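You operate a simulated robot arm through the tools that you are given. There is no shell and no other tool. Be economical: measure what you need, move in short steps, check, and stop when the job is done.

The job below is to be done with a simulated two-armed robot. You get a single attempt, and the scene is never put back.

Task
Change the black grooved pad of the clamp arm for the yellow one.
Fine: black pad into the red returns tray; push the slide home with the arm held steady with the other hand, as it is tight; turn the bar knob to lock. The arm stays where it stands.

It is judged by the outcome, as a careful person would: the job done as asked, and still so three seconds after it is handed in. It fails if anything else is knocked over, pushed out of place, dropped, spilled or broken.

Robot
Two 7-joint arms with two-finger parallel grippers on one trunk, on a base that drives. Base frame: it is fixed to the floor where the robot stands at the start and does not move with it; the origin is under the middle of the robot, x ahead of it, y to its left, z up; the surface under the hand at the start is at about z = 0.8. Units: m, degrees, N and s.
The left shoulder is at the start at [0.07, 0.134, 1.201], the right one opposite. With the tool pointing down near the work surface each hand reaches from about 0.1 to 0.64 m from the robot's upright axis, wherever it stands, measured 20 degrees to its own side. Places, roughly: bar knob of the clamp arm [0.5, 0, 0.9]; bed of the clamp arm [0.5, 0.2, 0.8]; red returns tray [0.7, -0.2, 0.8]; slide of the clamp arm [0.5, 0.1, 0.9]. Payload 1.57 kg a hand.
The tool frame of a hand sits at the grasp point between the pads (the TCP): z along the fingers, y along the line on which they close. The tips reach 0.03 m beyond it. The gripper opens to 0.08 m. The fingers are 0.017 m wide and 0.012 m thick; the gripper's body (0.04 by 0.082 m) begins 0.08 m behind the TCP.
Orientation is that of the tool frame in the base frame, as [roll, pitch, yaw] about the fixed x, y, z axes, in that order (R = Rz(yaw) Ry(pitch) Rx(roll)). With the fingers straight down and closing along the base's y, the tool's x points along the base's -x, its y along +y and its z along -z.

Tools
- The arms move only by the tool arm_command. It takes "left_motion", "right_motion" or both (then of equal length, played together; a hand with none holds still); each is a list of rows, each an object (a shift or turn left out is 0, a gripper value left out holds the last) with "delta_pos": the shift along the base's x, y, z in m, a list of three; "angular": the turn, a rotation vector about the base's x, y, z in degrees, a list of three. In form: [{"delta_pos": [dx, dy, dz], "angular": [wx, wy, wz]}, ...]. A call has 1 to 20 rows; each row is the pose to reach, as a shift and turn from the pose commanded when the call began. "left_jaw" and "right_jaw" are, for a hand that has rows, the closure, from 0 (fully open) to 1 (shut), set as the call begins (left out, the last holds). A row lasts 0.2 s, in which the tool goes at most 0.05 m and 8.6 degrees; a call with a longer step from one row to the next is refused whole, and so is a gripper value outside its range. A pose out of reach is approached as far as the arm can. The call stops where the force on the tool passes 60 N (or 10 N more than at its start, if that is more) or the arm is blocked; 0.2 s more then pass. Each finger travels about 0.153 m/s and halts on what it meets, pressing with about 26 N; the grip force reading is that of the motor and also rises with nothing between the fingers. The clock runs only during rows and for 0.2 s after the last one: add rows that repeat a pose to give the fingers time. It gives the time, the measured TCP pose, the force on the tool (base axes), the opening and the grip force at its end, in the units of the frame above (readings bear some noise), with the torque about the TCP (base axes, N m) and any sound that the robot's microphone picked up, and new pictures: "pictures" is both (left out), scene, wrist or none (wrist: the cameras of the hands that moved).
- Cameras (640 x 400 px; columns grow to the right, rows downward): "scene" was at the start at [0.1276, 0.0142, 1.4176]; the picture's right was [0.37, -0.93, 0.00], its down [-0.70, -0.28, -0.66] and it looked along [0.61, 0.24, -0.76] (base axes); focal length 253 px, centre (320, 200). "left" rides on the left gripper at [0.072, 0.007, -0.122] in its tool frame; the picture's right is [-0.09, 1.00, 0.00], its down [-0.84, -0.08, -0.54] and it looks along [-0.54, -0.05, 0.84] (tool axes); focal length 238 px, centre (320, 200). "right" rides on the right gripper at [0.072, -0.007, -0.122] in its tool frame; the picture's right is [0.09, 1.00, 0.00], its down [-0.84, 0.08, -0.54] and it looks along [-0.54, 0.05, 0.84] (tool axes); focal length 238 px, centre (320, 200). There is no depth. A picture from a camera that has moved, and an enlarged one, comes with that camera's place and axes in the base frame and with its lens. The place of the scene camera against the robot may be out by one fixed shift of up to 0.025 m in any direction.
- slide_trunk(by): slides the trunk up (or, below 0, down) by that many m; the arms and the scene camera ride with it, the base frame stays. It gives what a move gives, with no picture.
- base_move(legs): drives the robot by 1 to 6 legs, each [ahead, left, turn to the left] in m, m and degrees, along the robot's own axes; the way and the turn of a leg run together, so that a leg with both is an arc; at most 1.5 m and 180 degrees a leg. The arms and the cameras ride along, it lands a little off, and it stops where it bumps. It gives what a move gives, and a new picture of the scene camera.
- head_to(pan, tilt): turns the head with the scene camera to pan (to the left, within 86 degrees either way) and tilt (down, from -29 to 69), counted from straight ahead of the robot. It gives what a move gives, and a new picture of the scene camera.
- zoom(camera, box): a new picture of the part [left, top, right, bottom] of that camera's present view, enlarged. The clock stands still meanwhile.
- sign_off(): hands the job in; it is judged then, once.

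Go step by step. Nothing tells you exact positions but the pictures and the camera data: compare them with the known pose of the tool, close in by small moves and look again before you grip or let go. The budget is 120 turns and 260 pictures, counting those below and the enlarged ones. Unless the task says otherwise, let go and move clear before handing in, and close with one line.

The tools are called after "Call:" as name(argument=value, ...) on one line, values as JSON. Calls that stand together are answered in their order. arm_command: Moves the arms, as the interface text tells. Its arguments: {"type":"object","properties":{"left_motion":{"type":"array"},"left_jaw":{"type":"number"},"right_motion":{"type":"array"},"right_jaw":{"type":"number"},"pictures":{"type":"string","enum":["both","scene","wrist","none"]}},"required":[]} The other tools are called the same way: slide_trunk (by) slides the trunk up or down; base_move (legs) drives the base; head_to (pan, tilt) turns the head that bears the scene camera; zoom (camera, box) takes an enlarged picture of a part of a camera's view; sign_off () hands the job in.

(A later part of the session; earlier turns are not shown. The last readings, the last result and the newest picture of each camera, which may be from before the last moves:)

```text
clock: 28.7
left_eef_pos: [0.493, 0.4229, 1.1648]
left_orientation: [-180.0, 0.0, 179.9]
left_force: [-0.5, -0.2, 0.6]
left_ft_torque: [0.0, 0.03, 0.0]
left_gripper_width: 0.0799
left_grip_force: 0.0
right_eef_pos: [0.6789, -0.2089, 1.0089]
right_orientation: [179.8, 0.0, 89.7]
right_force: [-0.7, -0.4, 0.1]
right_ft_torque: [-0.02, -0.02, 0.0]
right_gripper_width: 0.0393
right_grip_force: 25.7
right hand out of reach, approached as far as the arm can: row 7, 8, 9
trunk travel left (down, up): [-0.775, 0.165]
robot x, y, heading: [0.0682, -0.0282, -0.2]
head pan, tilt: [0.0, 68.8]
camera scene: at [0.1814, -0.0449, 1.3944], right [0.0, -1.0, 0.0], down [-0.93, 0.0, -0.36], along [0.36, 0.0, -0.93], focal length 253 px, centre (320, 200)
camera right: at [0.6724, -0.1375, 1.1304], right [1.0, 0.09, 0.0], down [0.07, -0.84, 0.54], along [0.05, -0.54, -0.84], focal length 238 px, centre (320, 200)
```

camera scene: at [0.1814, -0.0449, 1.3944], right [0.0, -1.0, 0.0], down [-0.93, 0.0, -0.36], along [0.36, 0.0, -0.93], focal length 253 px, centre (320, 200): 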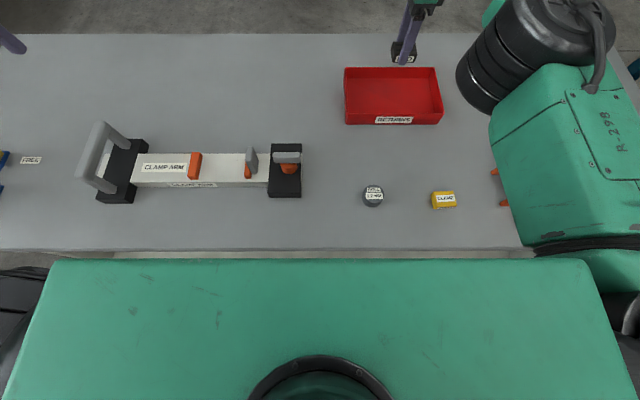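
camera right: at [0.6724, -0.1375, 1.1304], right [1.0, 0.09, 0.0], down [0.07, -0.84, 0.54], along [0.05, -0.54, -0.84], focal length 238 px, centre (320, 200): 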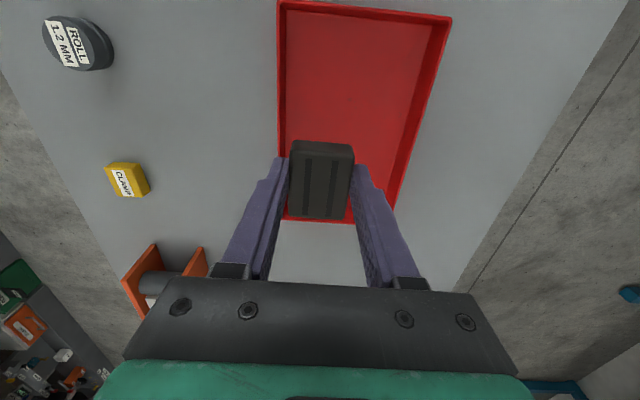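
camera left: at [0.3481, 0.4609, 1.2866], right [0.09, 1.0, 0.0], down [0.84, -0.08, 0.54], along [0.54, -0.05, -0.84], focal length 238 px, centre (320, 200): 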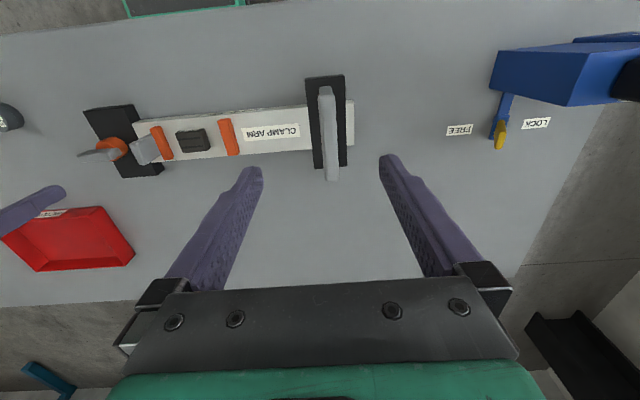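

I'm over the tray's near half (it spans about x 0.63–0.81, y −0.37…−0.10). I lower the pad into it.

Call:
arm_command(right_motion=[{"delta_pos": [0.005, -0.01, -0.04]}, {"delta_pos": [0.005, -0.01, -0.08]}, {"delta_pos": [0.005, -0.01, -0.12]}, {"delta_pos": [0.005, -0.01, -0.145]}, {"delta_pos": [0.005, -0.01, -0.145]}])

```text
clock: 29.9
left_eef_pos: [0.4939, 0.4209, 1.1653]
left_orientation: [179.8, 0.0, 179.9]
left_force: [-0.5, -0.5, 0.0]
left_ft_torque: [0.04, 0.01, 0.0]
left_gripper_width: 0.0798
left_grip_force: 0.0
right_eef_pos: [0.6643, -0.2212, 0.8798]
right_orientation: [179.9, -0.1, 89.7]
right_force: [0.3, -0.6, -0.5]
right_ft_torque: [0.03, -0.02, 0.0]
right_gripper_width: 0.0392
right_grip_force: 26.6
right hand out of reach, approached as far as the arm can: row 1, 2, 3, 4, 5
trunk travel left (down, up): [-0.775, 0.165]
robot x, y, heading: [0.0704, -0.0291, -0.2]
head pan, tilt: [0.0, 68.8]
camera scene: at [0.1819, -0.0477, 1.3944], right [0.0, -1.0, 0.0], down [-0.93, 0.0, -0.36], along [0.36, 0.0, -0.93], focal length 253 px, centre (320, 200)
camera right: at [0.6594, -0.1496, 1.0015], right [1.0, 0.09, 0.0], down [0.07, -0.84, 0.54], along [0.05, -0.54, -0.84], focal length 238 px, centre (320, 200)
```

scene: 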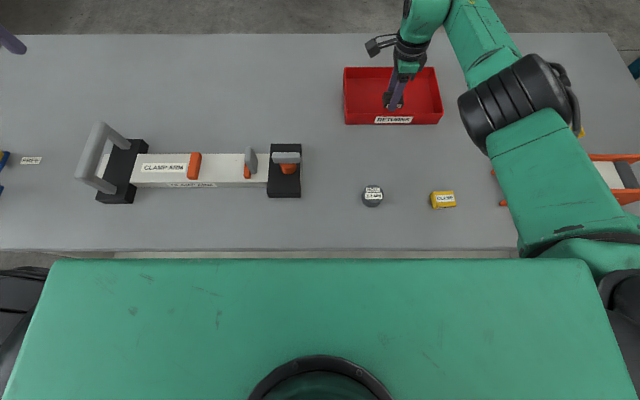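
right: 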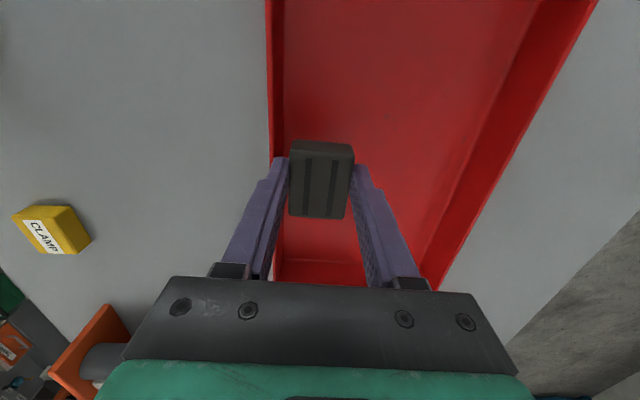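

Lowering pulls the hand back toward the tray's near wall. I'll go back up and lower with the trunk instead, which keeps the reach.

Call:
arm_command(right_motion=[{"delta_pos": [0.003, 0, 0.04]}, {"delta_pos": [0.008, 0, 0.08]}, {"delta_pos": [0.015, 0, 0.12]}, {"delta_pos": [0.022, 0, 0.14]}, {"delta_pos": [0.022, 0, 0.14]}], pictures="none")

Call:
slide_trunk(by=-0.13)

Call:
arm_command(right_motion=[{"delta_pos": [0, 0, 0]}])

```text
clock: 31.1
left_eef_pos: [0.4937, 0.4225, 1.1652]
left_orientation: [-179.9, 0.0, 179.9]
left_force: [-1.0, -0.7, 0.1]
left_ft_torque: [0.0, 0.02, 0.01]
left_gripper_width: 0.0798
left_grip_force: 0.1
right_eef_pos: [0.6783, -0.2191, 1.0173]
right_orientation: [180.0, 0.1, 89.6]
right_force: [0.0, 1.1, -1.3]
right_ft_torque: [0.01, -0.01, 0.01]
right_gripper_width: 0.0386
right_grip_force: 26.1
right hand out of reach, approached as far as the arm can: row 3, 4, 5
trunk travel left (down, up): [-0.775, 0.165]
robot x, y, heading: [0.0712, -0.0308, -0.2]
head pan, tilt: [0.0, 68.8]
```

```text
clock: 32.7
left_eef_pos: [0.4931, 0.4235, 1.0352]
left_orientation: [-180.0, 0.0, 179.9]
left_force: [0.7, 0.3, -0.1]
left_ft_torque: [-0.02, 0.0, -0.02]
left_gripper_width: 0.08
left_grip_force: 0.0
right_eef_pos: [0.6784, -0.2192, 0.8886]
right_orientation: [179.9, 0.0, 89.6]
right_force: [0.4, -0.3, -0.2]
right_ft_torque: [0.01, 0.03, 0.02]
right_gripper_width: 0.0392
right_grip_force: 26.2
trunk travel left (down, up): [-0.645, 0.295]
robot x, y, heading: [0.0682, -0.0316, 0.0]
head pan, tilt: [0.0, 68.8]
```

```text
clock: 33.1
left_eef_pos: [0.493, 0.4227, 1.0339]
left_orientation: [180.0, 0.0, 179.8]
left_force: [-0.1, -0.1, -0.3]
left_ft_torque: [-0.02, 0.01, 0.02]
left_gripper_width: 0.0798
left_grip_force: 0.1
right_eef_pos: [0.6786, -0.2184, 0.8873]
right_orientation: [-179.9, 0.0, 89.7]
right_force: [-0.5, -0.4, -0.6]
right_ft_torque: [-0.02, -0.02, -0.01]
right_gripper_width: 0.039
right_grip_force: 25.7
trunk travel left (down, up): [-0.645, 0.295]
robot x, y, heading: [0.0698, -0.0287, -0.0]
head pan, tilt: [0.0, 68.8]
camera scene: at [0.1814, -0.0452, 1.2644], right [0.0, -1.0, 0.0], down [-0.93, 0.0, -0.36], along [0.36, 0.0, -0.93], focal length 253 px, centre (320, 200)
camera right: at [0.6731, -0.147, 1.0095], right [1.0, 0.09, 0.0], down [0.07, -0.84, 0.54], along [0.05, -0.54, -0.84], focal length 238 px, centre (320, 200)
```

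scene: 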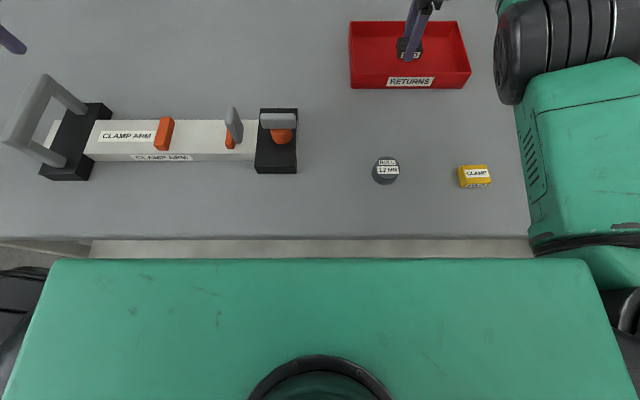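
right: 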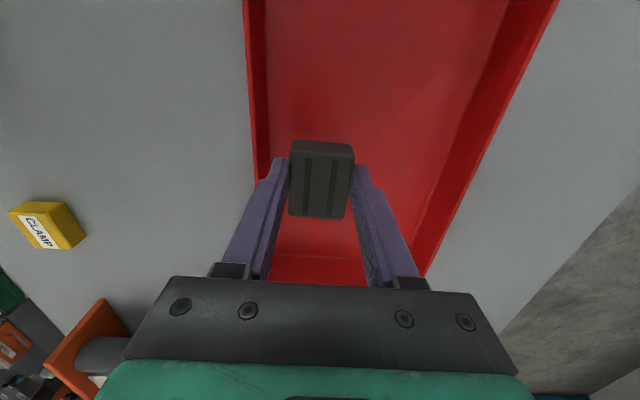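

Good position. I lower 3 cm with a nudge outward.

Call:
arm_command(right_motion=[{"delta_pos": [0.006, 0, -0.01]}, {"delta_pos": [0.01, 0, -0.02]}, {"delta_pos": [0.01, 0, -0.03]}, {"delta_pos": [0.01, 0, -0.037]}, {"delta_pos": [0.01, 0, -0.037]}], pictures="wrist")

Call:
zoom(camera="scene", box=[340, 0, 480, 100])

```text
clock: 34.3
left_eef_pos: [0.4933, 0.4231, 1.0347]
left_orientation: [-179.9, 0.0, 179.9]
left_force: [-0.1, -0.4, -0.2]
left_ft_torque: [0.02, 0.01, 0.01]
left_gripper_width: 0.0801
left_grip_force: 0.1
right_eef_pos: [0.6786, -0.2195, 0.858]
right_orientation: [179.9, 0.1, 89.6]
right_force: [-0.9, 0.1, -1.1]
right_ft_torque: [0.01, 0.0, -0.02]
right_gripper_width: 0.0392
right_grip_force: 25.8
right hand out of reach, approached as far as the arm can: row 1, 2, 3, 4, 5
trunk travel left (down, up): [-0.645, 0.295]
robot x, y, heading: [0.0733, -0.0285, -0.3]
head pan, tilt: [0.0, 68.8]
camera right: at [0.6741, -0.1472, 0.9803], right [1.0, 0.09, 0.0], down [0.07, -0.84, 0.54], along [0.05, -0.54, -0.84], focal length 238 px, centre (320, 200)
```

right: 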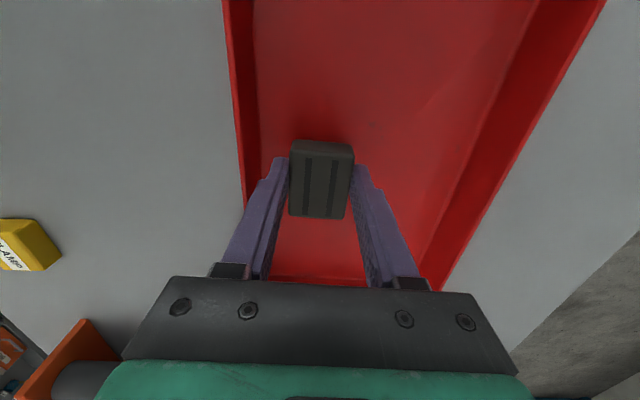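

```text
4.00 times, centred on (410, 50) of scene
camera zoom: at [0.181, -0.0451, 1.2644], right [0.0, -1.0, 0.0], down [-0.93, 0.0, -0.36], along [0.36, 0.0, -0.93], focal length 1013 px, centre (-40, 800)
```

zoom: 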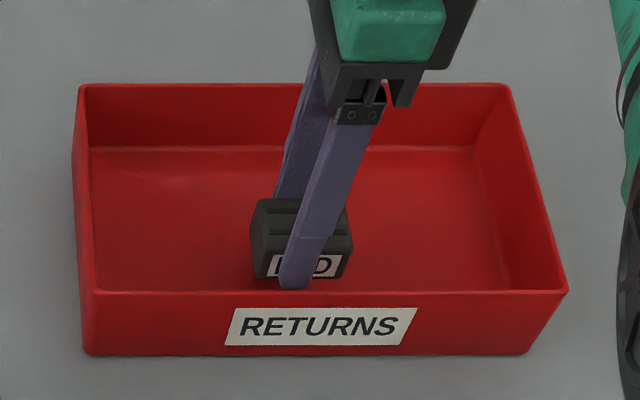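

The pad hangs inside the tray, about 2 cm above its floor. I lower the last bit in small steps.

Call:
arm_command(right_motion=[{"delta_pos": [0, 0, -0.004]}, {"delta_pos": [0, 0, -0.008]}, {"delta_pos": [0, 0, -0.012]}, {"delta_pos": [0, 0, -0.015]}], pictures="none")

Call:
zoom(camera="scene", box=[340, 0, 480, 100])

```text
clock: 35.3
left_eef_pos: [0.4921, 0.423, 1.0352]
left_orientation: [-179.9, 0.0, 179.8]
left_force: [-0.3, 0.4, 1.4]
left_ft_torque: [0.0, 0.04, -0.01]
left_gripper_width: 0.0798
left_grip_force: 0.1
right_eef_pos: [0.6793, -0.2203, 0.8422]
right_orientation: [180.0, 0.1, 89.6]
right_force: [0.1, -0.2, -1.4]
right_ft_torque: [0.0, -0.04, 0.0]
right_gripper_width: 0.0391
right_grip_force: 26.0
trunk travel left (down, up): [-0.645, 0.295]
robot x, y, heading: [0.0701, -0.029, -0.2]
head pan, tilt: [0.0, 68.8]
```

```text
4.00 times, centred on (410, 50) of scene
camera zoom: at [0.1815, -0.0453, 1.2644], right [0.0, -1.0, 0.0], down [-0.93, 0.0, -0.36], along [0.36, 0.0, -0.93], focal length 1013 px, centre (-40, 800)
```

zoom: 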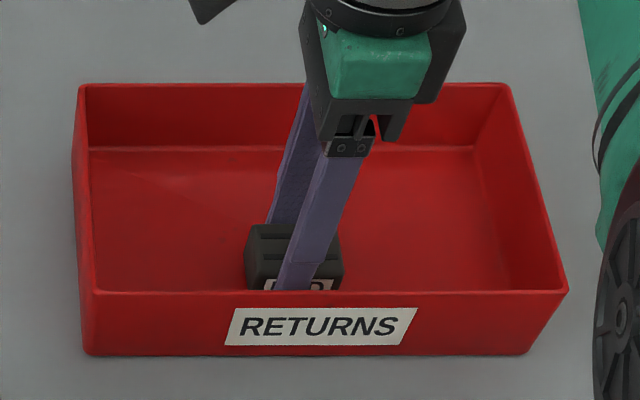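

Call:
arm_command(right_motion=[{"delta_pos": [0, 0, -0.002]}, {"delta_pos": [0, 0, -0.004]}], pictures="none")

```text
clock: 35.9
left_eef_pos: [0.4921, 0.4225, 1.0357]
left_orientation: [-180.0, 0.1, 180.0]
left_force: [-0.6, -0.3, 0.2]
left_ft_torque: [0.02, -0.01, 0.02]
left_gripper_width: 0.0799
left_grip_force: 0.1
right_eef_pos: [0.6798, -0.2208, 0.8392]
right_orientation: [179.7, 0.2, 89.6]
right_force: [-0.1, -0.2, 1.6]
right_ft_torque: [0.03, 0.04, 0.01]
right_gripper_width: 0.0387
right_grip_force: 25.6
trunk travel left (down, up): [-0.645, 0.295]
robot x, y, heading: [0.0732, -0.0301, -0.1]
head pan, tilt: [0.0, 68.8]
```

Call:
arm_command(right_motion=[{"delta_pos": [0, 0, -0.002]}, {"delta_pos": [0, 0, -0.003]}], pictures="none")

```text
clock: 36.5
left_eef_pos: [0.4915, 0.4235, 1.036]
left_orientation: [180.0, 0.2, 179.8]
left_force: [0.1, -0.3, 0.1]
left_ft_torque: [0.01, 0.0, -0.01]
left_gripper_width: 0.08
left_grip_force: 0.0
right_eef_pos: [0.6792, -0.2204, 0.839]
right_orientation: [179.5, 0.1, 89.6]
right_force: [4.9, -4.2, 16.2]
right_ft_torque: [-0.19, 0.17, 0.08]
right_gripper_width: 0.0391
right_grip_force: 26.1
trunk travel left (down, up): [-0.645, 0.295]
robot x, y, heading: [0.0698, -0.0322, -0.2]
head pan, tilt: [0.0, 68.8]
```

The pad is on the tray floor. I back off 2 mm, open partially (to keep clear of the near wall) and rise.

Call:
arm_command(right_motion=[{"delta_pos": [0, 0, 0.003]}, {"delta_pos": [0, 0, 0.003]}, {"delta_pos": [0, 0, 0.003]}], right_jaw=0.35, pictures="none")

Call:
arm_command(right_motion=[{"delta_pos": [0, 0, 0.02]}, {"delta_pos": [0, 0, 0.05]}, {"delta_pos": [0, 0, 0.09]}, {"delta_pos": [0, 0, 0.13]}, {"delta_pos": [0, 0, 0.13]}])

```text
clock: 37.3
left_eef_pos: [0.4922, 0.4229, 1.0359]
left_orientation: [-179.9, 0.0, 179.9]
left_force: [0.0, 0.6, -0.9]
left_ft_torque: [-0.01, -0.04, -0.03]
left_gripper_width: 0.08
left_grip_force: 0.0
right_eef_pos: [0.6783, -0.219, 0.8385]
right_orientation: [180.0, 0.1, 89.6]
right_force: [-1.3, -0.3, 0.1]
right_ft_torque: [0.03, 0.0, 0.01]
right_gripper_width: 0.0518
right_grip_force: 0.1
trunk travel left (down, up): [-0.645, 0.295]
robot x, y, heading: [0.071, -0.0299, 0.0]
head pan, tilt: [0.0, 68.8]
```

```text
clock: 38.5
left_eef_pos: [0.494, 0.4239, 1.0345]
left_orientation: [-180.0, -0.1, 179.9]
left_force: [0.1, 0.6, -0.5]
left_ft_torque: [0.01, -0.03, -0.03]
left_gripper_width: 0.0801
left_grip_force: 0.0
right_eef_pos: [0.6697, -0.2193, 0.9704]
right_orientation: [179.9, 0.1, 89.6]
right_force: [-0.7, -0.7, 0.1]
right_ft_torque: [-0.01, -0.02, 0.03]
right_gripper_width: 0.0521
right_grip_force: 0.0
right hand out of reach, approached as far as the arm can: row 2, 3, 4, 5
trunk travel left (down, up): [-0.645, 0.295]
robot x, y, heading: [0.0713, -0.0281, -0.2]
head pan, tilt: [0.0, 68.8]
camera scene: at [0.1815, -0.0452, 1.2644], right [0.0, -1.0, 0.0], down [-0.93, 0.0, -0.36], along [0.36, 0.0, -0.93], focal length 253 px, centre (320, 200)
camera right: at [0.6636, -0.1485, 1.0914], right [1.0, 0.09, 0.0], down [0.07, -0.84, 0.54], along [0.05, -0.54, -0.84], focal length 238 px, centre (320, 200)
```

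scene: 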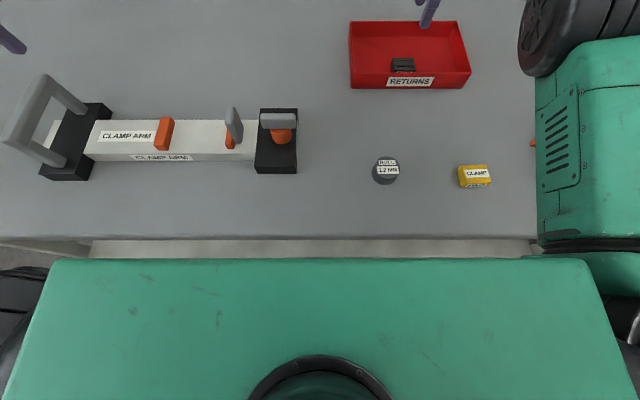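
right: 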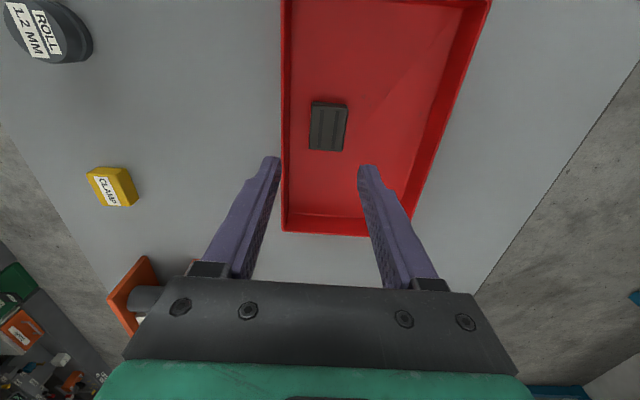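

The black pad lies in the tray. Next, the right hand goes above the yellow pad (about 0.406, −0.348).

Call:
arm_command(right_motion=[{"delta_pos": [-0.035, -0.015, 0.0]}, {"delta_pos": [-0.075, -0.035, 0.0]}, {"delta_pos": [-0.115, -0.055, 0.0]}, {"delta_pos": [-0.155, -0.075, 0.0]}, {"delta_pos": [-0.19, -0.095, 0.0]}, {"delta_pos": [-0.22, -0.11, 0.0]}, {"delta_pos": [-0.245, -0.12, 0.0]}, {"delta_pos": [-0.263, -0.129, 0.0]}, {"delta_pos": [-0.263, -0.129, 0.0]}], right_jaw=0)

```text
clock: 40.5
left_eef_pos: [0.4921, 0.4232, 1.0352]
left_orientation: [-180.0, 0.0, 179.7]
left_force: [0.4, 0.3, 0.9]
left_ft_torque: [0.02, 0.0, 0.0]
left_gripper_width: 0.0796
left_grip_force: 0.1
right_eef_pos: [0.6693, -0.2205, 0.9694]
right_orientation: [179.9, 0.1, 89.6]
right_force: [0.9, 0.5, 0.8]
right_ft_torque: [0.03, -0.03, -0.03]
right_gripper_width: 0.0798
right_grip_force: 0.1
right hand out of reach, approached as far as the arm can: row 1, 2, 3, 4, 5, 6, 7, 8, 9
trunk travel left (down, up): [-0.645, 0.295]
robot x, y, heading: [0.0702, -0.0295, -0.2]
head pan, tilt: [0.0, 68.8]
camera scene: at [0.1812, -0.0452, 1.2644], right [0.0, -1.0, 0.0], down [-0.93, 0.0, -0.36], along [0.36, 0.0, -0.93], focal length 253 px, centre (320, 200)
camera right: at [0.6634, -0.1485, 1.0912], right [1.0, 0.09, 0.0], down [0.07, -0.84, 0.54], along [0.05, -0.54, -0.84], focal length 238 px, centre (320, 200)
```

scene: 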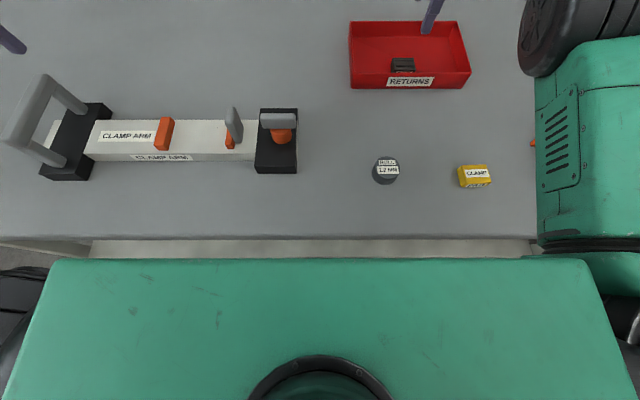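
right: 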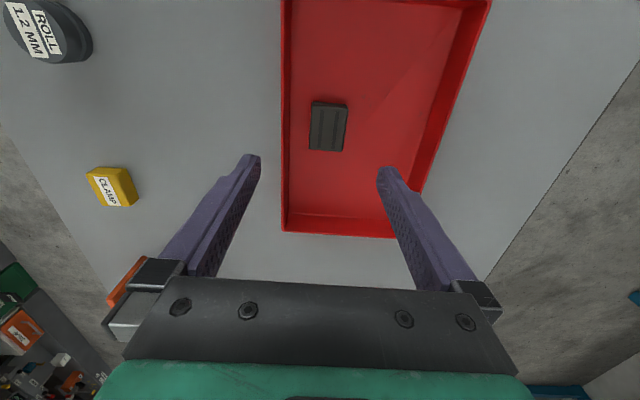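

The arm was stuck on a limit there; I'll retreat via a more central route.

Call:
arm_command(right_motion=[{"delta_pos": [-0.01, 0.02, 0.0]}, {"delta_pos": [-0.03, 0.05, 0.0]}, {"delta_pos": [-0.06, 0.08, 0.01]}, {"delta_pos": [-0.09, 0.1, 0.02]}, {"delta_pos": [-0.12, 0.11, 0.02]}, {"delta_pos": [-0.15, 0.11, 0.02]}, {"delta_pos": [-0.18, 0.11, 0.02]}], pictures="none")

```text
clock: 42.1
left_eef_pos: [0.4925, 0.4239, 1.0353]
left_orientation: [-180.0, 0.0, 179.9]
left_force: [-0.2, 0.2, -1.0]
left_ft_torque: [0.01, -0.01, 0.01]
left_gripper_width: 0.0801
left_grip_force: 0.1
right_eef_pos: [0.4983, -0.1112, 0.9998]
right_orientation: [180.0, 0.1, 89.6]
right_force: [-0.1, -0.9, -0.1]
right_ft_torque: [0.0, 0.0, 0.01]
right_gripper_width: 0.0798
right_grip_force: 0.0
trunk travel left (down, up): [-0.645, 0.295]
robot x, y, heading: [0.0713, -0.034, 0.2]
head pan, tilt: [0.0, 68.8]
```

Now raise the trunk for clearance and drive right so that the yellow pad is in the hand's easy zone.

Call:
slide_trunk(by=0.13)

Call:
base_move(legs=[[0, -0.2, 0]])

Call:
arm_command(right_motion=[{"delta_pos": [-0.03, -0.01, -0.02]}, {"delta_pos": [-0.06, -0.02, -0.06]}, {"delta_pos": [-0.092, -0.035, -0.1]}, {"delta_pos": [-0.092, -0.035, -0.14]}, {"delta_pos": [-0.092, -0.035, -0.18]}, {"delta_pos": [-0.092, -0.035, -0.18]}])

```text
clock: 43.6
left_eef_pos: [0.4929, 0.4234, 1.1648]
left_orientation: [-180.0, 0.1, 180.0]
left_force: [0.1, -0.3, -0.3]
left_ft_torque: [0.02, -0.02, -0.01]
left_gripper_width: 0.0798
left_grip_force: 0.1
right_eef_pos: [0.5001, -0.1125, 1.1289]
right_orientation: [180.0, 0.1, 89.6]
right_force: [-0.6, 0.3, 0.6]
right_ft_torque: [0.0, 0.0, 0.01]
right_gripper_width: 0.0801
right_grip_force: 0.2
trunk travel left (down, up): [-0.775, 0.165]
robot x, y, heading: [0.0697, -0.0323, -0.2]
head pan, tilt: [0.0, 68.8]
```

```text
clock: 45.3
left_eef_pos: [0.4916, 0.2233, 1.1634]
left_orientation: [-180.0, 0.0, -179.9]
left_force: [-0.6, 1.0, -1.2]
left_ft_torque: [-0.02, -0.01, 0.01]
left_gripper_width: 0.0802
left_grip_force: 0.1
right_eef_pos: [0.5004, -0.3122, 1.1303]
right_orientation: [179.9, 0.2, 89.9]
right_force: [-0.2, 0.2, 0.9]
right_ft_torque: [-0.02, 0.0, 0.02]
right_gripper_width: 0.0802
right_grip_force: 0.2
trunk travel left (down, up): [-0.775, 0.165]
robot x, y, heading: [0.0703, -0.2336, -0.0]
head pan, tilt: [0.0, 68.8]
camera scene: at [0.1809, -0.2449, 1.3944], right [0.0, -1.0, 0.0], down [-0.93, 0.0, -0.36], along [0.36, 0.0, -0.93], focal length 253 px, centre (320, 200)
```

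scene: 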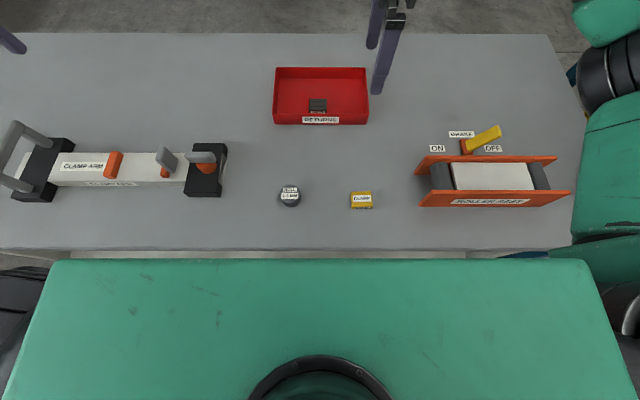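

```text
refused: row 2 steps farther than a row can; nothing moved
```

Call:
arm_command(right_motion=[{"delta_pos": [-0.03, -0.01, -0.02]}, {"delta_pos": [-0.06, -0.02, -0.045]}, {"delta_pos": [-0.09, -0.035, -0.07]}, {"delta_pos": [-0.094, -0.035, -0.11]}, {"delta_pos": [-0.094, -0.035, -0.15]}, {"delta_pos": [-0.094, -0.035, -0.18]}, {"delta_pos": [-0.094, -0.035, -0.18]}])

```text
clock: 46.9
left_eef_pos: [0.4912, 0.2223, 1.1646]
left_orientation: [-180.0, -0.1, -179.9]
left_force: [0.0, 0.4, -0.8]
left_ft_torque: [-0.03, 0.01, -0.02]
left_gripper_width: 0.0799
left_grip_force: 0.0
right_eef_pos: [0.4047, -0.3456, 0.9508]
right_orientation: [180.0, 0.2, 89.9]
right_force: [-0.6, -0.2, -0.2]
right_ft_torque: [0.02, -0.02, 0.01]
right_gripper_width: 0.0801
right_grip_force: 0.0
trunk travel left (down, up): [-0.775, 0.165]
robot x, y, heading: [0.0733, -0.2364, -0.0]
head pan, tilt: [0.0, 68.8]
camera scene: at [0.1809, -0.2475, 1.3944], right [0.0, -1.0, 0.0], down [-0.93, 0.0, -0.36], along [0.36, 0.0, -0.93], focal length 253 px, centre (320, 200)
camera right: at [0.3994, -0.2745, 1.073], right [1.0, 0.09, 0.0], down [0.08, -0.84, 0.54], along [0.05, -0.54, -0.84], focal length 238 px, centre (320, 200)
```

scene: 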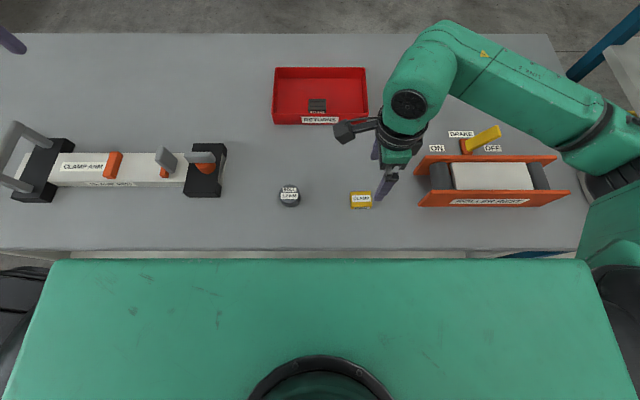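
right: 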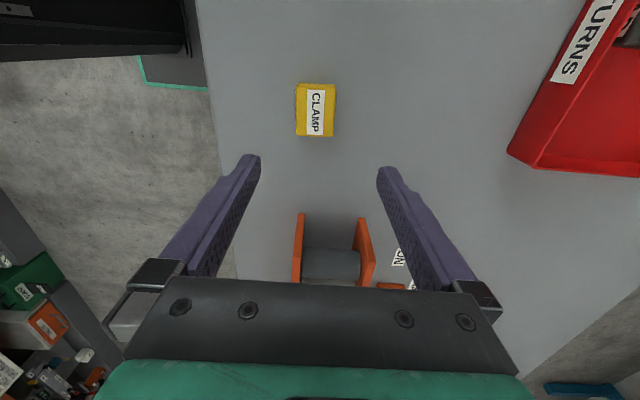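

Call:
arm_command(right_motion=[{"delta_pos": [-0.005, 0.016, -0.03]}, {"delta_pos": [-0.005, 0.016, -0.05]}, {"delta_pos": [-0.005, 0.016, -0.05]}], pictures="wrist")

Call:
zoom(camera="right", box=[240, 80, 400, 200])

Call:
zoom(camera="scene", box=[320, 160, 420, 225])

```text
clock: 47.7
left_eef_pos: [0.4907, 0.2214, 1.1651]
left_orientation: [180.0, 0.0, -179.9]
left_force: [0.2, 1.5, 0.5]
left_ft_torque: [0.0, -0.01, 0.0]
left_gripper_width: 0.0801
left_grip_force: 0.1
right_eef_pos: [0.4017, -0.3305, 0.9021]
right_orientation: [179.9, 0.0, 89.8]
right_force: [-0.7, 0.0, 0.7]
right_ft_torque: [-0.01, 0.03, 0.03]
right_gripper_width: 0.08
right_grip_force: 0.1
trunk travel left (down, up): [-0.775, 0.165]
robot x, y, heading: [0.0685, -0.2345, 0.1]
head pan, tilt: [0.0, 68.8]
camera right: at [0.3964, -0.2583, 1.0233], right [1.0, 0.09, 0.0], down [0.07, -0.84, 0.54], along [0.05, -0.54, -0.84], focal length 238 px, centre (320, 200)
```

right: 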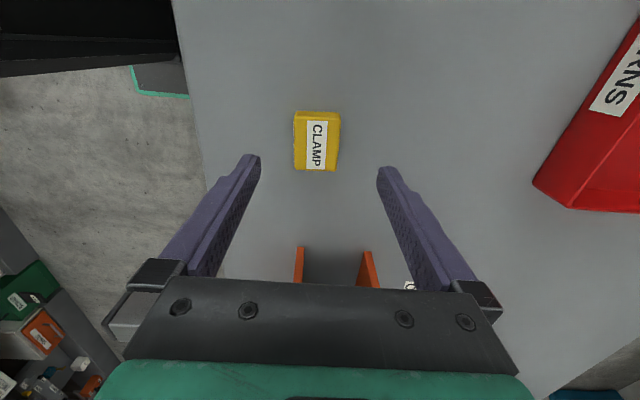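

```text
3.33 times, centred on (320, 140) of right
camera zoom: at [0.3964, -0.2583, 1.0233], right [1.0, 0.09, 0.0], down [0.07, -0.84, 0.54], along [0.05, -0.54, -0.84], focal length 794 px, centre (320, 400)
```

zoom: 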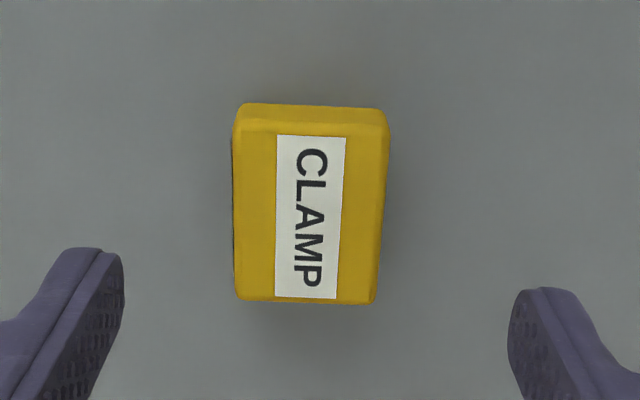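

```text
6.15 times, centred on (370, 192) of scene
camera zoom: at [0.1807, -0.248, 1.3944], right [0.0, -1.0, 0.0], down [-0.93, 0.0, -0.36], along [0.36, 0.0, -0.93], focal length 1558 px, centre (12, 246)
```

zoom: 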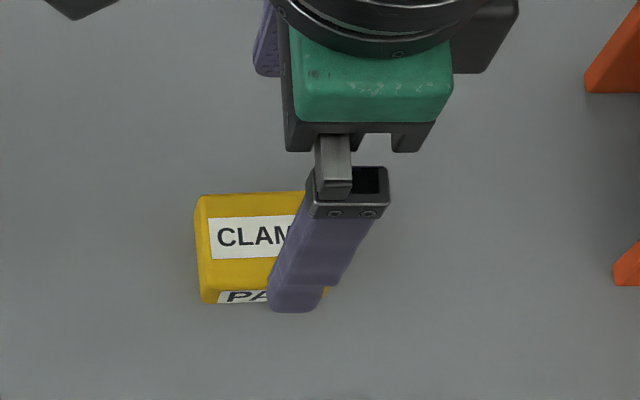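

The yellow pad centre is about (0.401, −0.330), turned about 2.5°. I turn to match and lower around it.

Call:
arm_command(right_motion=[{"delta_pos": [-0.001, 0.0, -0.03], "angular": [0, 0, 2.5]}, {"delta_pos": [-0.001, 0.0, -0.055], "angular": [0, 0, 2.5]}, {"delta_pos": [-0.001, 0.0, -0.063], "angular": [0, 0, 2.5]}, {"delta_pos": [-0.001, 0.0, -0.063], "angular": [0, 0, 2.5]}], pictures="wrist")

Call:
zoom(camera="scene", box=[320, 160, 420, 225])

```text
clock: 48.7
left_eef_pos: [0.4913, 0.222, 1.1649]
left_orientation: [180.0, -0.1, -180.0]
left_force: [-0.1, -0.6, 0.2]
left_ft_torque: [-0.01, -0.01, -0.01]
left_gripper_width: 0.08
left_grip_force: 0.0
right_eef_pos: [0.4006, -0.3305, 0.8365]
right_orientation: [179.9, 0.0, 92.4]
right_force: [0.8, -0.1, 0.4]
right_ft_torque: [0.01, 0.02, 0.0]
right_gripper_width: 0.0804
right_grip_force: 0.1
trunk travel left (down, up): [-0.775, 0.165]
robot x, y, heading: [0.0709, -0.234, 0.0]
head pan, tilt: [0.0, 68.8]
camera right: at [0.3916, -0.2584, 0.958], right [0.99, 0.13, 0.0], down [0.11, -0.83, 0.54], along [0.07, -0.54, -0.84], focal length 238 px, centre (320, 200)
```

right: 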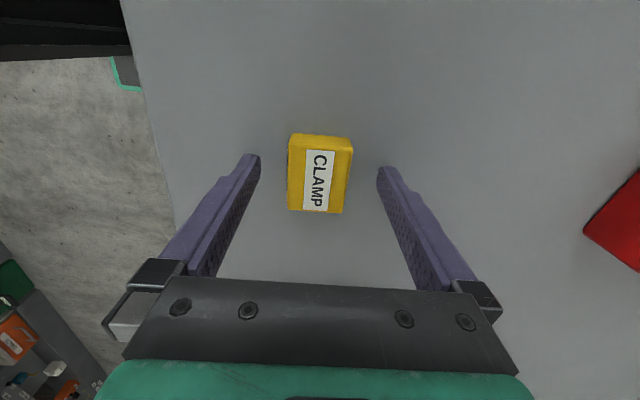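

```text
6.15 times, centred on (370, 192) of scene
camera zoom: at [0.1809, -0.2478, 1.3944], right [0.0, -1.0, 0.0], down [-0.93, 0.0, -0.36], along [0.36, 0.0, -0.93], focal length 1558 px, centre (12, 246)
```

zoom: 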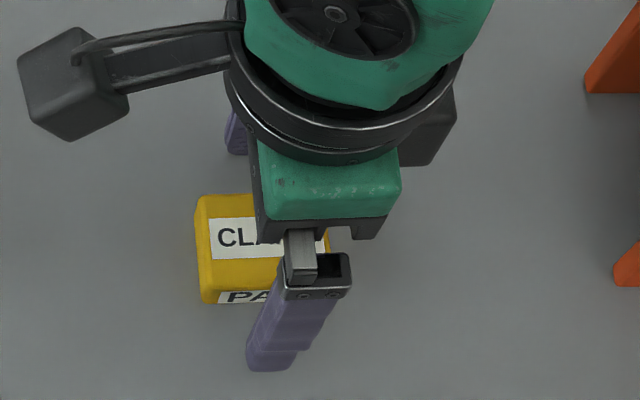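

Aligned as the black pad was. Lower 1.5 mm and close.

Call:
arm_command(right_motion=[{"delta_pos": [0, 0.001, -0.0015]}, {"delta_pos": [0, 0.001, -0.0015]}], pictures="none")

Call:
arm_command(right_motion=[{"delta_pos": [0, 0, 0]}, {"delta_pos": [0, 0, 0]}, {"delta_pos": [0, 0, 0]}, {"delta_pos": [0, 0, 0.004]}, {"delta_pos": [0, 0, 0.01]}, {"delta_pos": [0, 0, 0.02]}], right_jaw=1, pictures="wrist")

Call:
zoom(camera="right", box=[240, 110, 400, 230])

```text
clock: 49.3
left_eef_pos: [0.4909, 0.2212, 1.1656]
left_orientation: [-180.0, 0.0, -179.9]
left_force: [-0.1, -0.1, -0.4]
left_ft_torque: [-0.02, -0.01, -0.01]
left_gripper_width: 0.0802
left_grip_force: 0.2
right_eef_pos: [0.4002, -0.3302, 0.8353]
right_orientation: [179.9, 0.0, 92.4]
right_force: [-0.8, 0.3, 0.4]
right_ft_torque: [-0.01, 0.02, 0.01]
right_gripper_width: 0.0798
right_grip_force: 0.1
trunk travel left (down, up): [-0.775, 0.165]
robot x, y, heading: [0.0698, -0.2341, 0.2]
head pan, tilt: [0.0, 68.8]
```

```text
clock: 50.7
left_eef_pos: [0.4917, 0.2208, 1.1648]
left_orientation: [-180.0, 0.0, -179.9]
left_force: [1.0, -0.2, -0.5]
left_ft_torque: [0.0, -0.01, 0.01]
left_gripper_width: 0.08
left_grip_force: 0.2
right_eef_pos: [0.4002, -0.3298, 0.8539]
right_orientation: [180.0, 0.1, 92.3]
right_force: [-0.1, -0.3, 0.6]
right_ft_torque: [-0.02, -0.02, 0.02]
right_gripper_width: 0.0391
right_grip_force: 26.1
trunk travel left (down, up): [-0.775, 0.165]
robot x, y, heading: [0.0695, -0.2308, -0.2]
head pan, tilt: [0.0, 68.8]
camera right: at [0.3923, -0.2582, 0.9762], right [0.99, 0.13, 0.0], down [0.11, -0.83, 0.54], along [0.07, -0.54, -0.84], focal length 238 px, centre (320, 200)
```

right: 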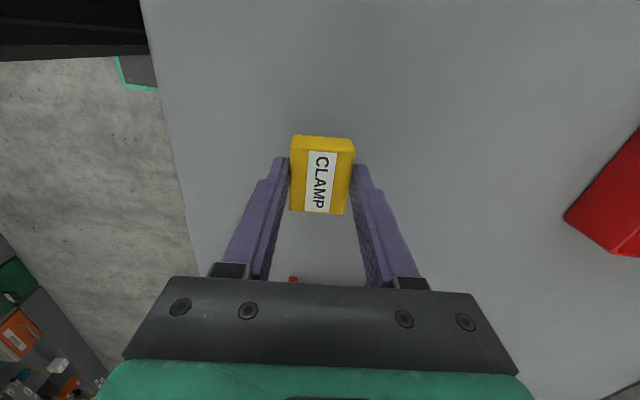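

```text
3.33 times, centred on (320, 170) of right
camera zoom: at [0.3923, -0.2582, 0.9762], right [0.99, 0.13, 0.0], down [0.11, -0.83, 0.54], along [0.07, -0.54, -0.84], focal length 794 px, centre (320, 300)
```

zoom: 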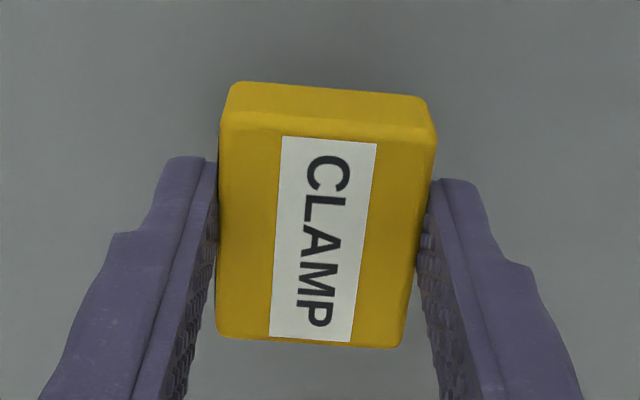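

The yellow pad is held square. I lift it, drive back left to the clamp, and turn the hand back to true.

Call:
arm_command(right_motion=[{"delta_pos": [0, 0, 0.04]}, {"delta_pos": [0.02, 0, 0.08], "angular": [0, 0, -2.6]}, {"delta_pos": [0.04, 0, 0.12], "angular": [0, 0, -2.6]}, {"delta_pos": [0.06, 0, 0.16], "angular": [0, 0, -2.6]}, {"delta_pos": [0.08, 0, 0.2], "angular": [0, 0, -2.6]}, {"delta_pos": [0.08, 0, 0.2], "angular": [0, 0, -2.6]}], pictures="none")

Call:
base_move(legs=[[0, 0.37, 0]])

```text
clock: 52.1
left_eef_pos: [0.4909, 0.2215, 1.1654]
left_orientation: [179.9, 0.0, -179.9]
left_force: [0.2, 0.0, -0.1]
left_ft_torque: [0.01, -0.03, 0.0]
left_gripper_width: 0.0801
left_grip_force: 0.0
right_eef_pos: [0.4799, -0.3297, 1.0553]
right_orientation: [-179.9, 0.0, 89.7]
right_force: [-0.4, -0.4, -0.9]
right_ft_torque: [0.01, -0.03, -0.04]
right_gripper_width: 0.0389
right_grip_force: 26.0
trunk travel left (down, up): [-0.775, 0.165]
robot x, y, heading: [0.0743, -0.2366, 0.1]
head pan, tilt: [0.0, 68.8]
```

```text
clock: 54.5
left_eef_pos: [0.4932, 0.6004, 1.1658]
left_orientation: [179.9, 0.1, -180.0]
left_force: [-0.4, 0.3, 0.8]
left_ft_torque: [0.02, -0.01, 0.02]
left_gripper_width: 0.08
left_grip_force: 0.1
right_eef_pos: [0.48, 0.0475, 1.0553]
right_orientation: [179.9, -0.1, 89.6]
right_force: [0.3, -0.7, -1.0]
right_ft_torque: [0.03, 0.02, 0.01]
right_gripper_width: 0.0392
right_grip_force: 25.8
trunk travel left (down, up): [-0.775, 0.165]
robot x, y, heading: [0.0717, 0.1415, -0.3]
head pan, tilt: [0.0, 68.8]
camera scene: at [0.1811, 0.1299, 1.3944], right [0.0, -1.0, 0.0], down [-0.93, 0.0, -0.36], along [0.36, 0.0, -0.93], focal length 253 px, centre (320, 200)
```

scene: 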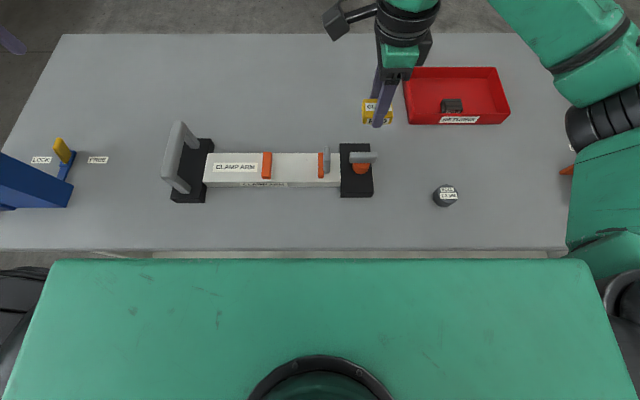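

Call:
arm_command(right_motion=[{"delta_pos": [0, 0.04, 0]}, {"delta_pos": [0, 0.08, 0]}, {"delta_pos": [0, 0.12, 0]}, {"delta_pos": [0, 0.158, -0.02]}, {"delta_pos": [0, 0.158, -0.06]}, {"delta_pos": [0, 0.158, -0.1]}, {"delta_pos": [0, 0.158, -0.1]}])

Call:
zoom(camera="scene", box=[160, 100, 390, 230])

Call:
zoom(camera="right", box=[240, 20, 440, 270])

```text
clock: 56.1
left_eef_pos: [0.4921, 0.6017, 1.1634]
left_orientation: [-180.0, -0.1, -180.0]
left_force: [-0.7, 0.4, 0.1]
left_ft_torque: [0.0, -0.01, 0.02]
left_gripper_width: 0.0799
left_grip_force: 0.1
right_eef_pos: [0.4808, 0.207, 0.9519]
right_orientation: [179.9, 0.2, 89.6]
right_force: [-0.6, -0.2, -0.2]
right_ft_torque: [-0.01, 0.01, 0.0]
right_gripper_width: 0.0389
right_grip_force: 26.0
trunk travel left (down, up): [-0.775, 0.165]
robot x, y, heading: [0.0698, 0.146, -0.1]
head pan, tilt: [0.0, 68.8]
camera scene: at [0.1808, 0.1322, 1.3944], right [0.0, -1.0, 0.0], down [-0.93, 0.0, -0.36], along [0.36, 0.0, -0.93], focal length 253 px, centre (320, 200)
camera right: at [0.4739, 0.2792, 1.0741], right [1.0, 0.09, 0.0], down [0.07, -0.84, 0.54], along [0.05, -0.54, -0.84], focal length 238 px, centre (320, 200)
```

scene: 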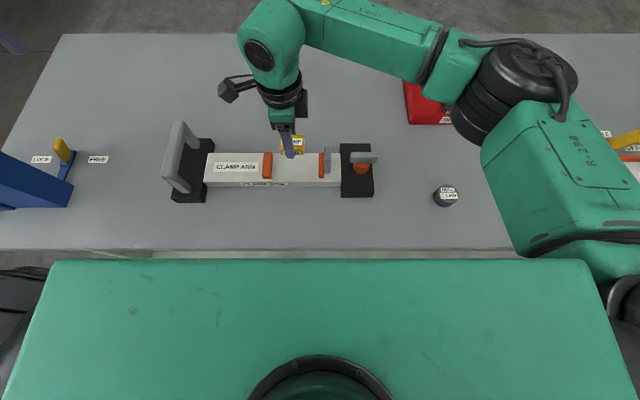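
right: 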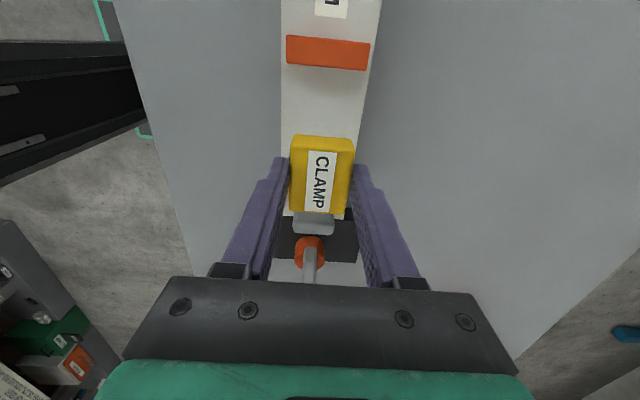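

```text
2.78 times, centred on (275, 165) of scene
camera zoom: at [0.1808, 0.1322, 1.3944], right [0.0, -1.0, 0.0], down [-0.93, 0.0, -0.36], along [0.36, 0.0, -0.93], focal length 704 px, centre (445, 297)
```

zoom: 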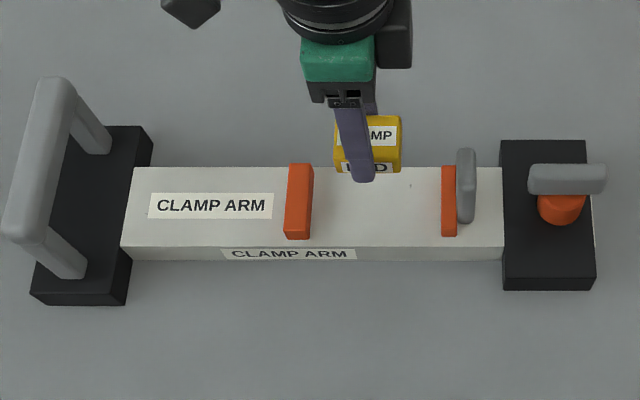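

```text
1.60 times, centred on (340, 145) of right
camera zoom: at [0.4739, 0.2792, 1.0741], right [1.0, 0.09, 0.0], down [0.07, -0.84, 0.54], along [0.05, -0.54, -0.84], focal length 381 px, centre (288, 288)
```

zoom: 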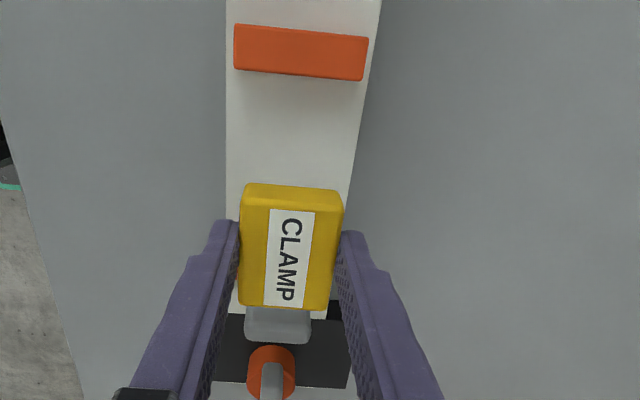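

The bed is flat and clear; I'll set the yellow pad where the black one stood. Lowering.

Call:
arm_command(right_motion=[{"delta_pos": [-0.001, -0.001, -0.04]}, {"delta_pos": [-0.001, -0.001, -0.07]}, {"delta_pos": [-0.001, -0.001, -0.08]}, {"delta_pos": [-0.001, -0.001, -0.08]}], pictures="wrist")

Call:
zoom(camera="scene", box=[220, 120, 380, 210])

```text
clock: 57.1
left_eef_pos: [0.4923, 0.6003, 1.1655]
left_orientation: [180.0, 0.0, -180.0]
left_force: [0.4, -0.2, -0.1]
left_ft_torque: [0.0, -0.01, 0.01]
left_gripper_width: 0.0798
left_grip_force: 0.1
right_eef_pos: [0.4812, 0.205, 0.8731]
right_orientation: [179.9, 0.2, 89.5]
right_force: [1.3, -0.3, -1.1]
right_ft_torque: [0.02, 0.03, 0.0]
right_gripper_width: 0.0392
right_grip_force: 26.0
trunk travel left (down, up): [-0.775, 0.165]
robot x, y, heading: [0.0712, 0.1494, -0.3]
head pan, tilt: [0.0, 68.8]
camera right: at [0.4752, 0.2767, 0.9945], right [1.0, 0.09, 0.0], down [0.07, -0.84, 0.54], along [0.05, -0.54, -0.84], focal length 238 px, centre (320, 200)
```

right: 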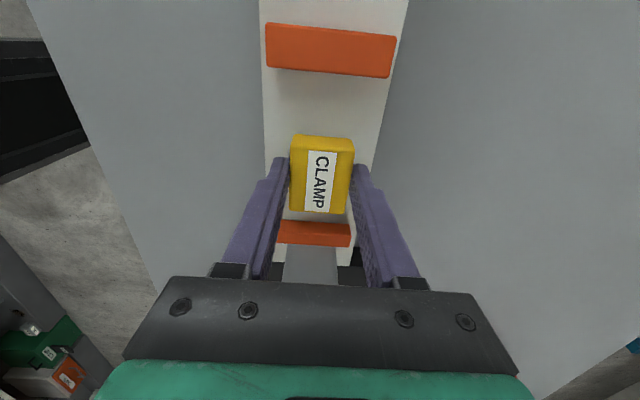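

```text
4.00 times, centred on (300, 165) of scene
camera zoom: at [0.1812, 0.1314, 1.3944], right [0.0, -1.0, 0.0], down [-0.93, 0.0, -0.36], along [0.36, 0.0, -0.93], focal length 1013 px, centre (400, 340)
```

zoom: 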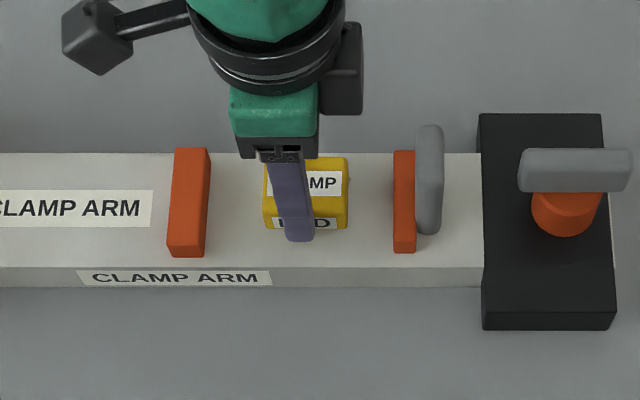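

About 3 mm too near the slide compared with the black pad; I'll correct and lower in small steps.

Call:
arm_command(right_motion=[{"delta_pos": [-0.001, 0.003, 0]}, {"delta_pos": [-0.001, 0.003, -0.003]}, {"delta_pos": [-0.001, 0.003, -0.005]}, {"delta_pos": [-0.001, 0.003, -0.007]}], pictures="none")

```text
clock: 58.1
left_eef_pos: [0.4923, 0.6012, 1.1647]
left_orientation: [-180.0, -0.1, -180.0]
left_force: [0.3, 0.2, 0.3]
left_ft_torque: [-0.01, -0.01, 0.02]
left_gripper_width: 0.0802
left_grip_force: 0.0
right_eef_pos: [0.4787, 0.2081, 0.8666]
right_orientation: [180.0, 0.0, 89.6]
right_force: [-0.4, -0.7, -0.5]
right_ft_torque: [0.0, -0.02, -0.01]
right_gripper_width: 0.039
right_grip_force: 25.6
trunk travel left (down, up): [-0.775, 0.165]
robot x, y, heading: [0.0731, 0.1413, 0.2]
head pan, tilt: [0.0, 68.8]
```

Call:
arm_command(right_motion=[{"delta_pos": [0, 0, -0.0015]}, {"delta_pos": [0, 0, -0.003]}], pictures="none")

```text
clock: 58.7
left_eef_pos: [0.491, 0.5999, 1.1661]
left_orientation: [180.0, 0.0, 179.9]
left_force: [-0.8, -0.4, 0.7]
left_ft_torque: [0.02, -0.01, 0.02]
left_gripper_width: 0.0801
left_grip_force: 0.0
right_eef_pos: [0.4795, 0.2075, 0.865]
right_orientation: [179.9, -0.1, 89.6]
right_force: [1.2, -0.6, 2.6]
right_ft_torque: [-0.04, 0.03, 0.04]
right_gripper_width: 0.0387
right_grip_force: 26.3
trunk travel left (down, up): [-0.775, 0.165]
robot x, y, heading: [0.0686, 0.1449, -0.1]
head pan, tilt: [0.0, 68.8]
```

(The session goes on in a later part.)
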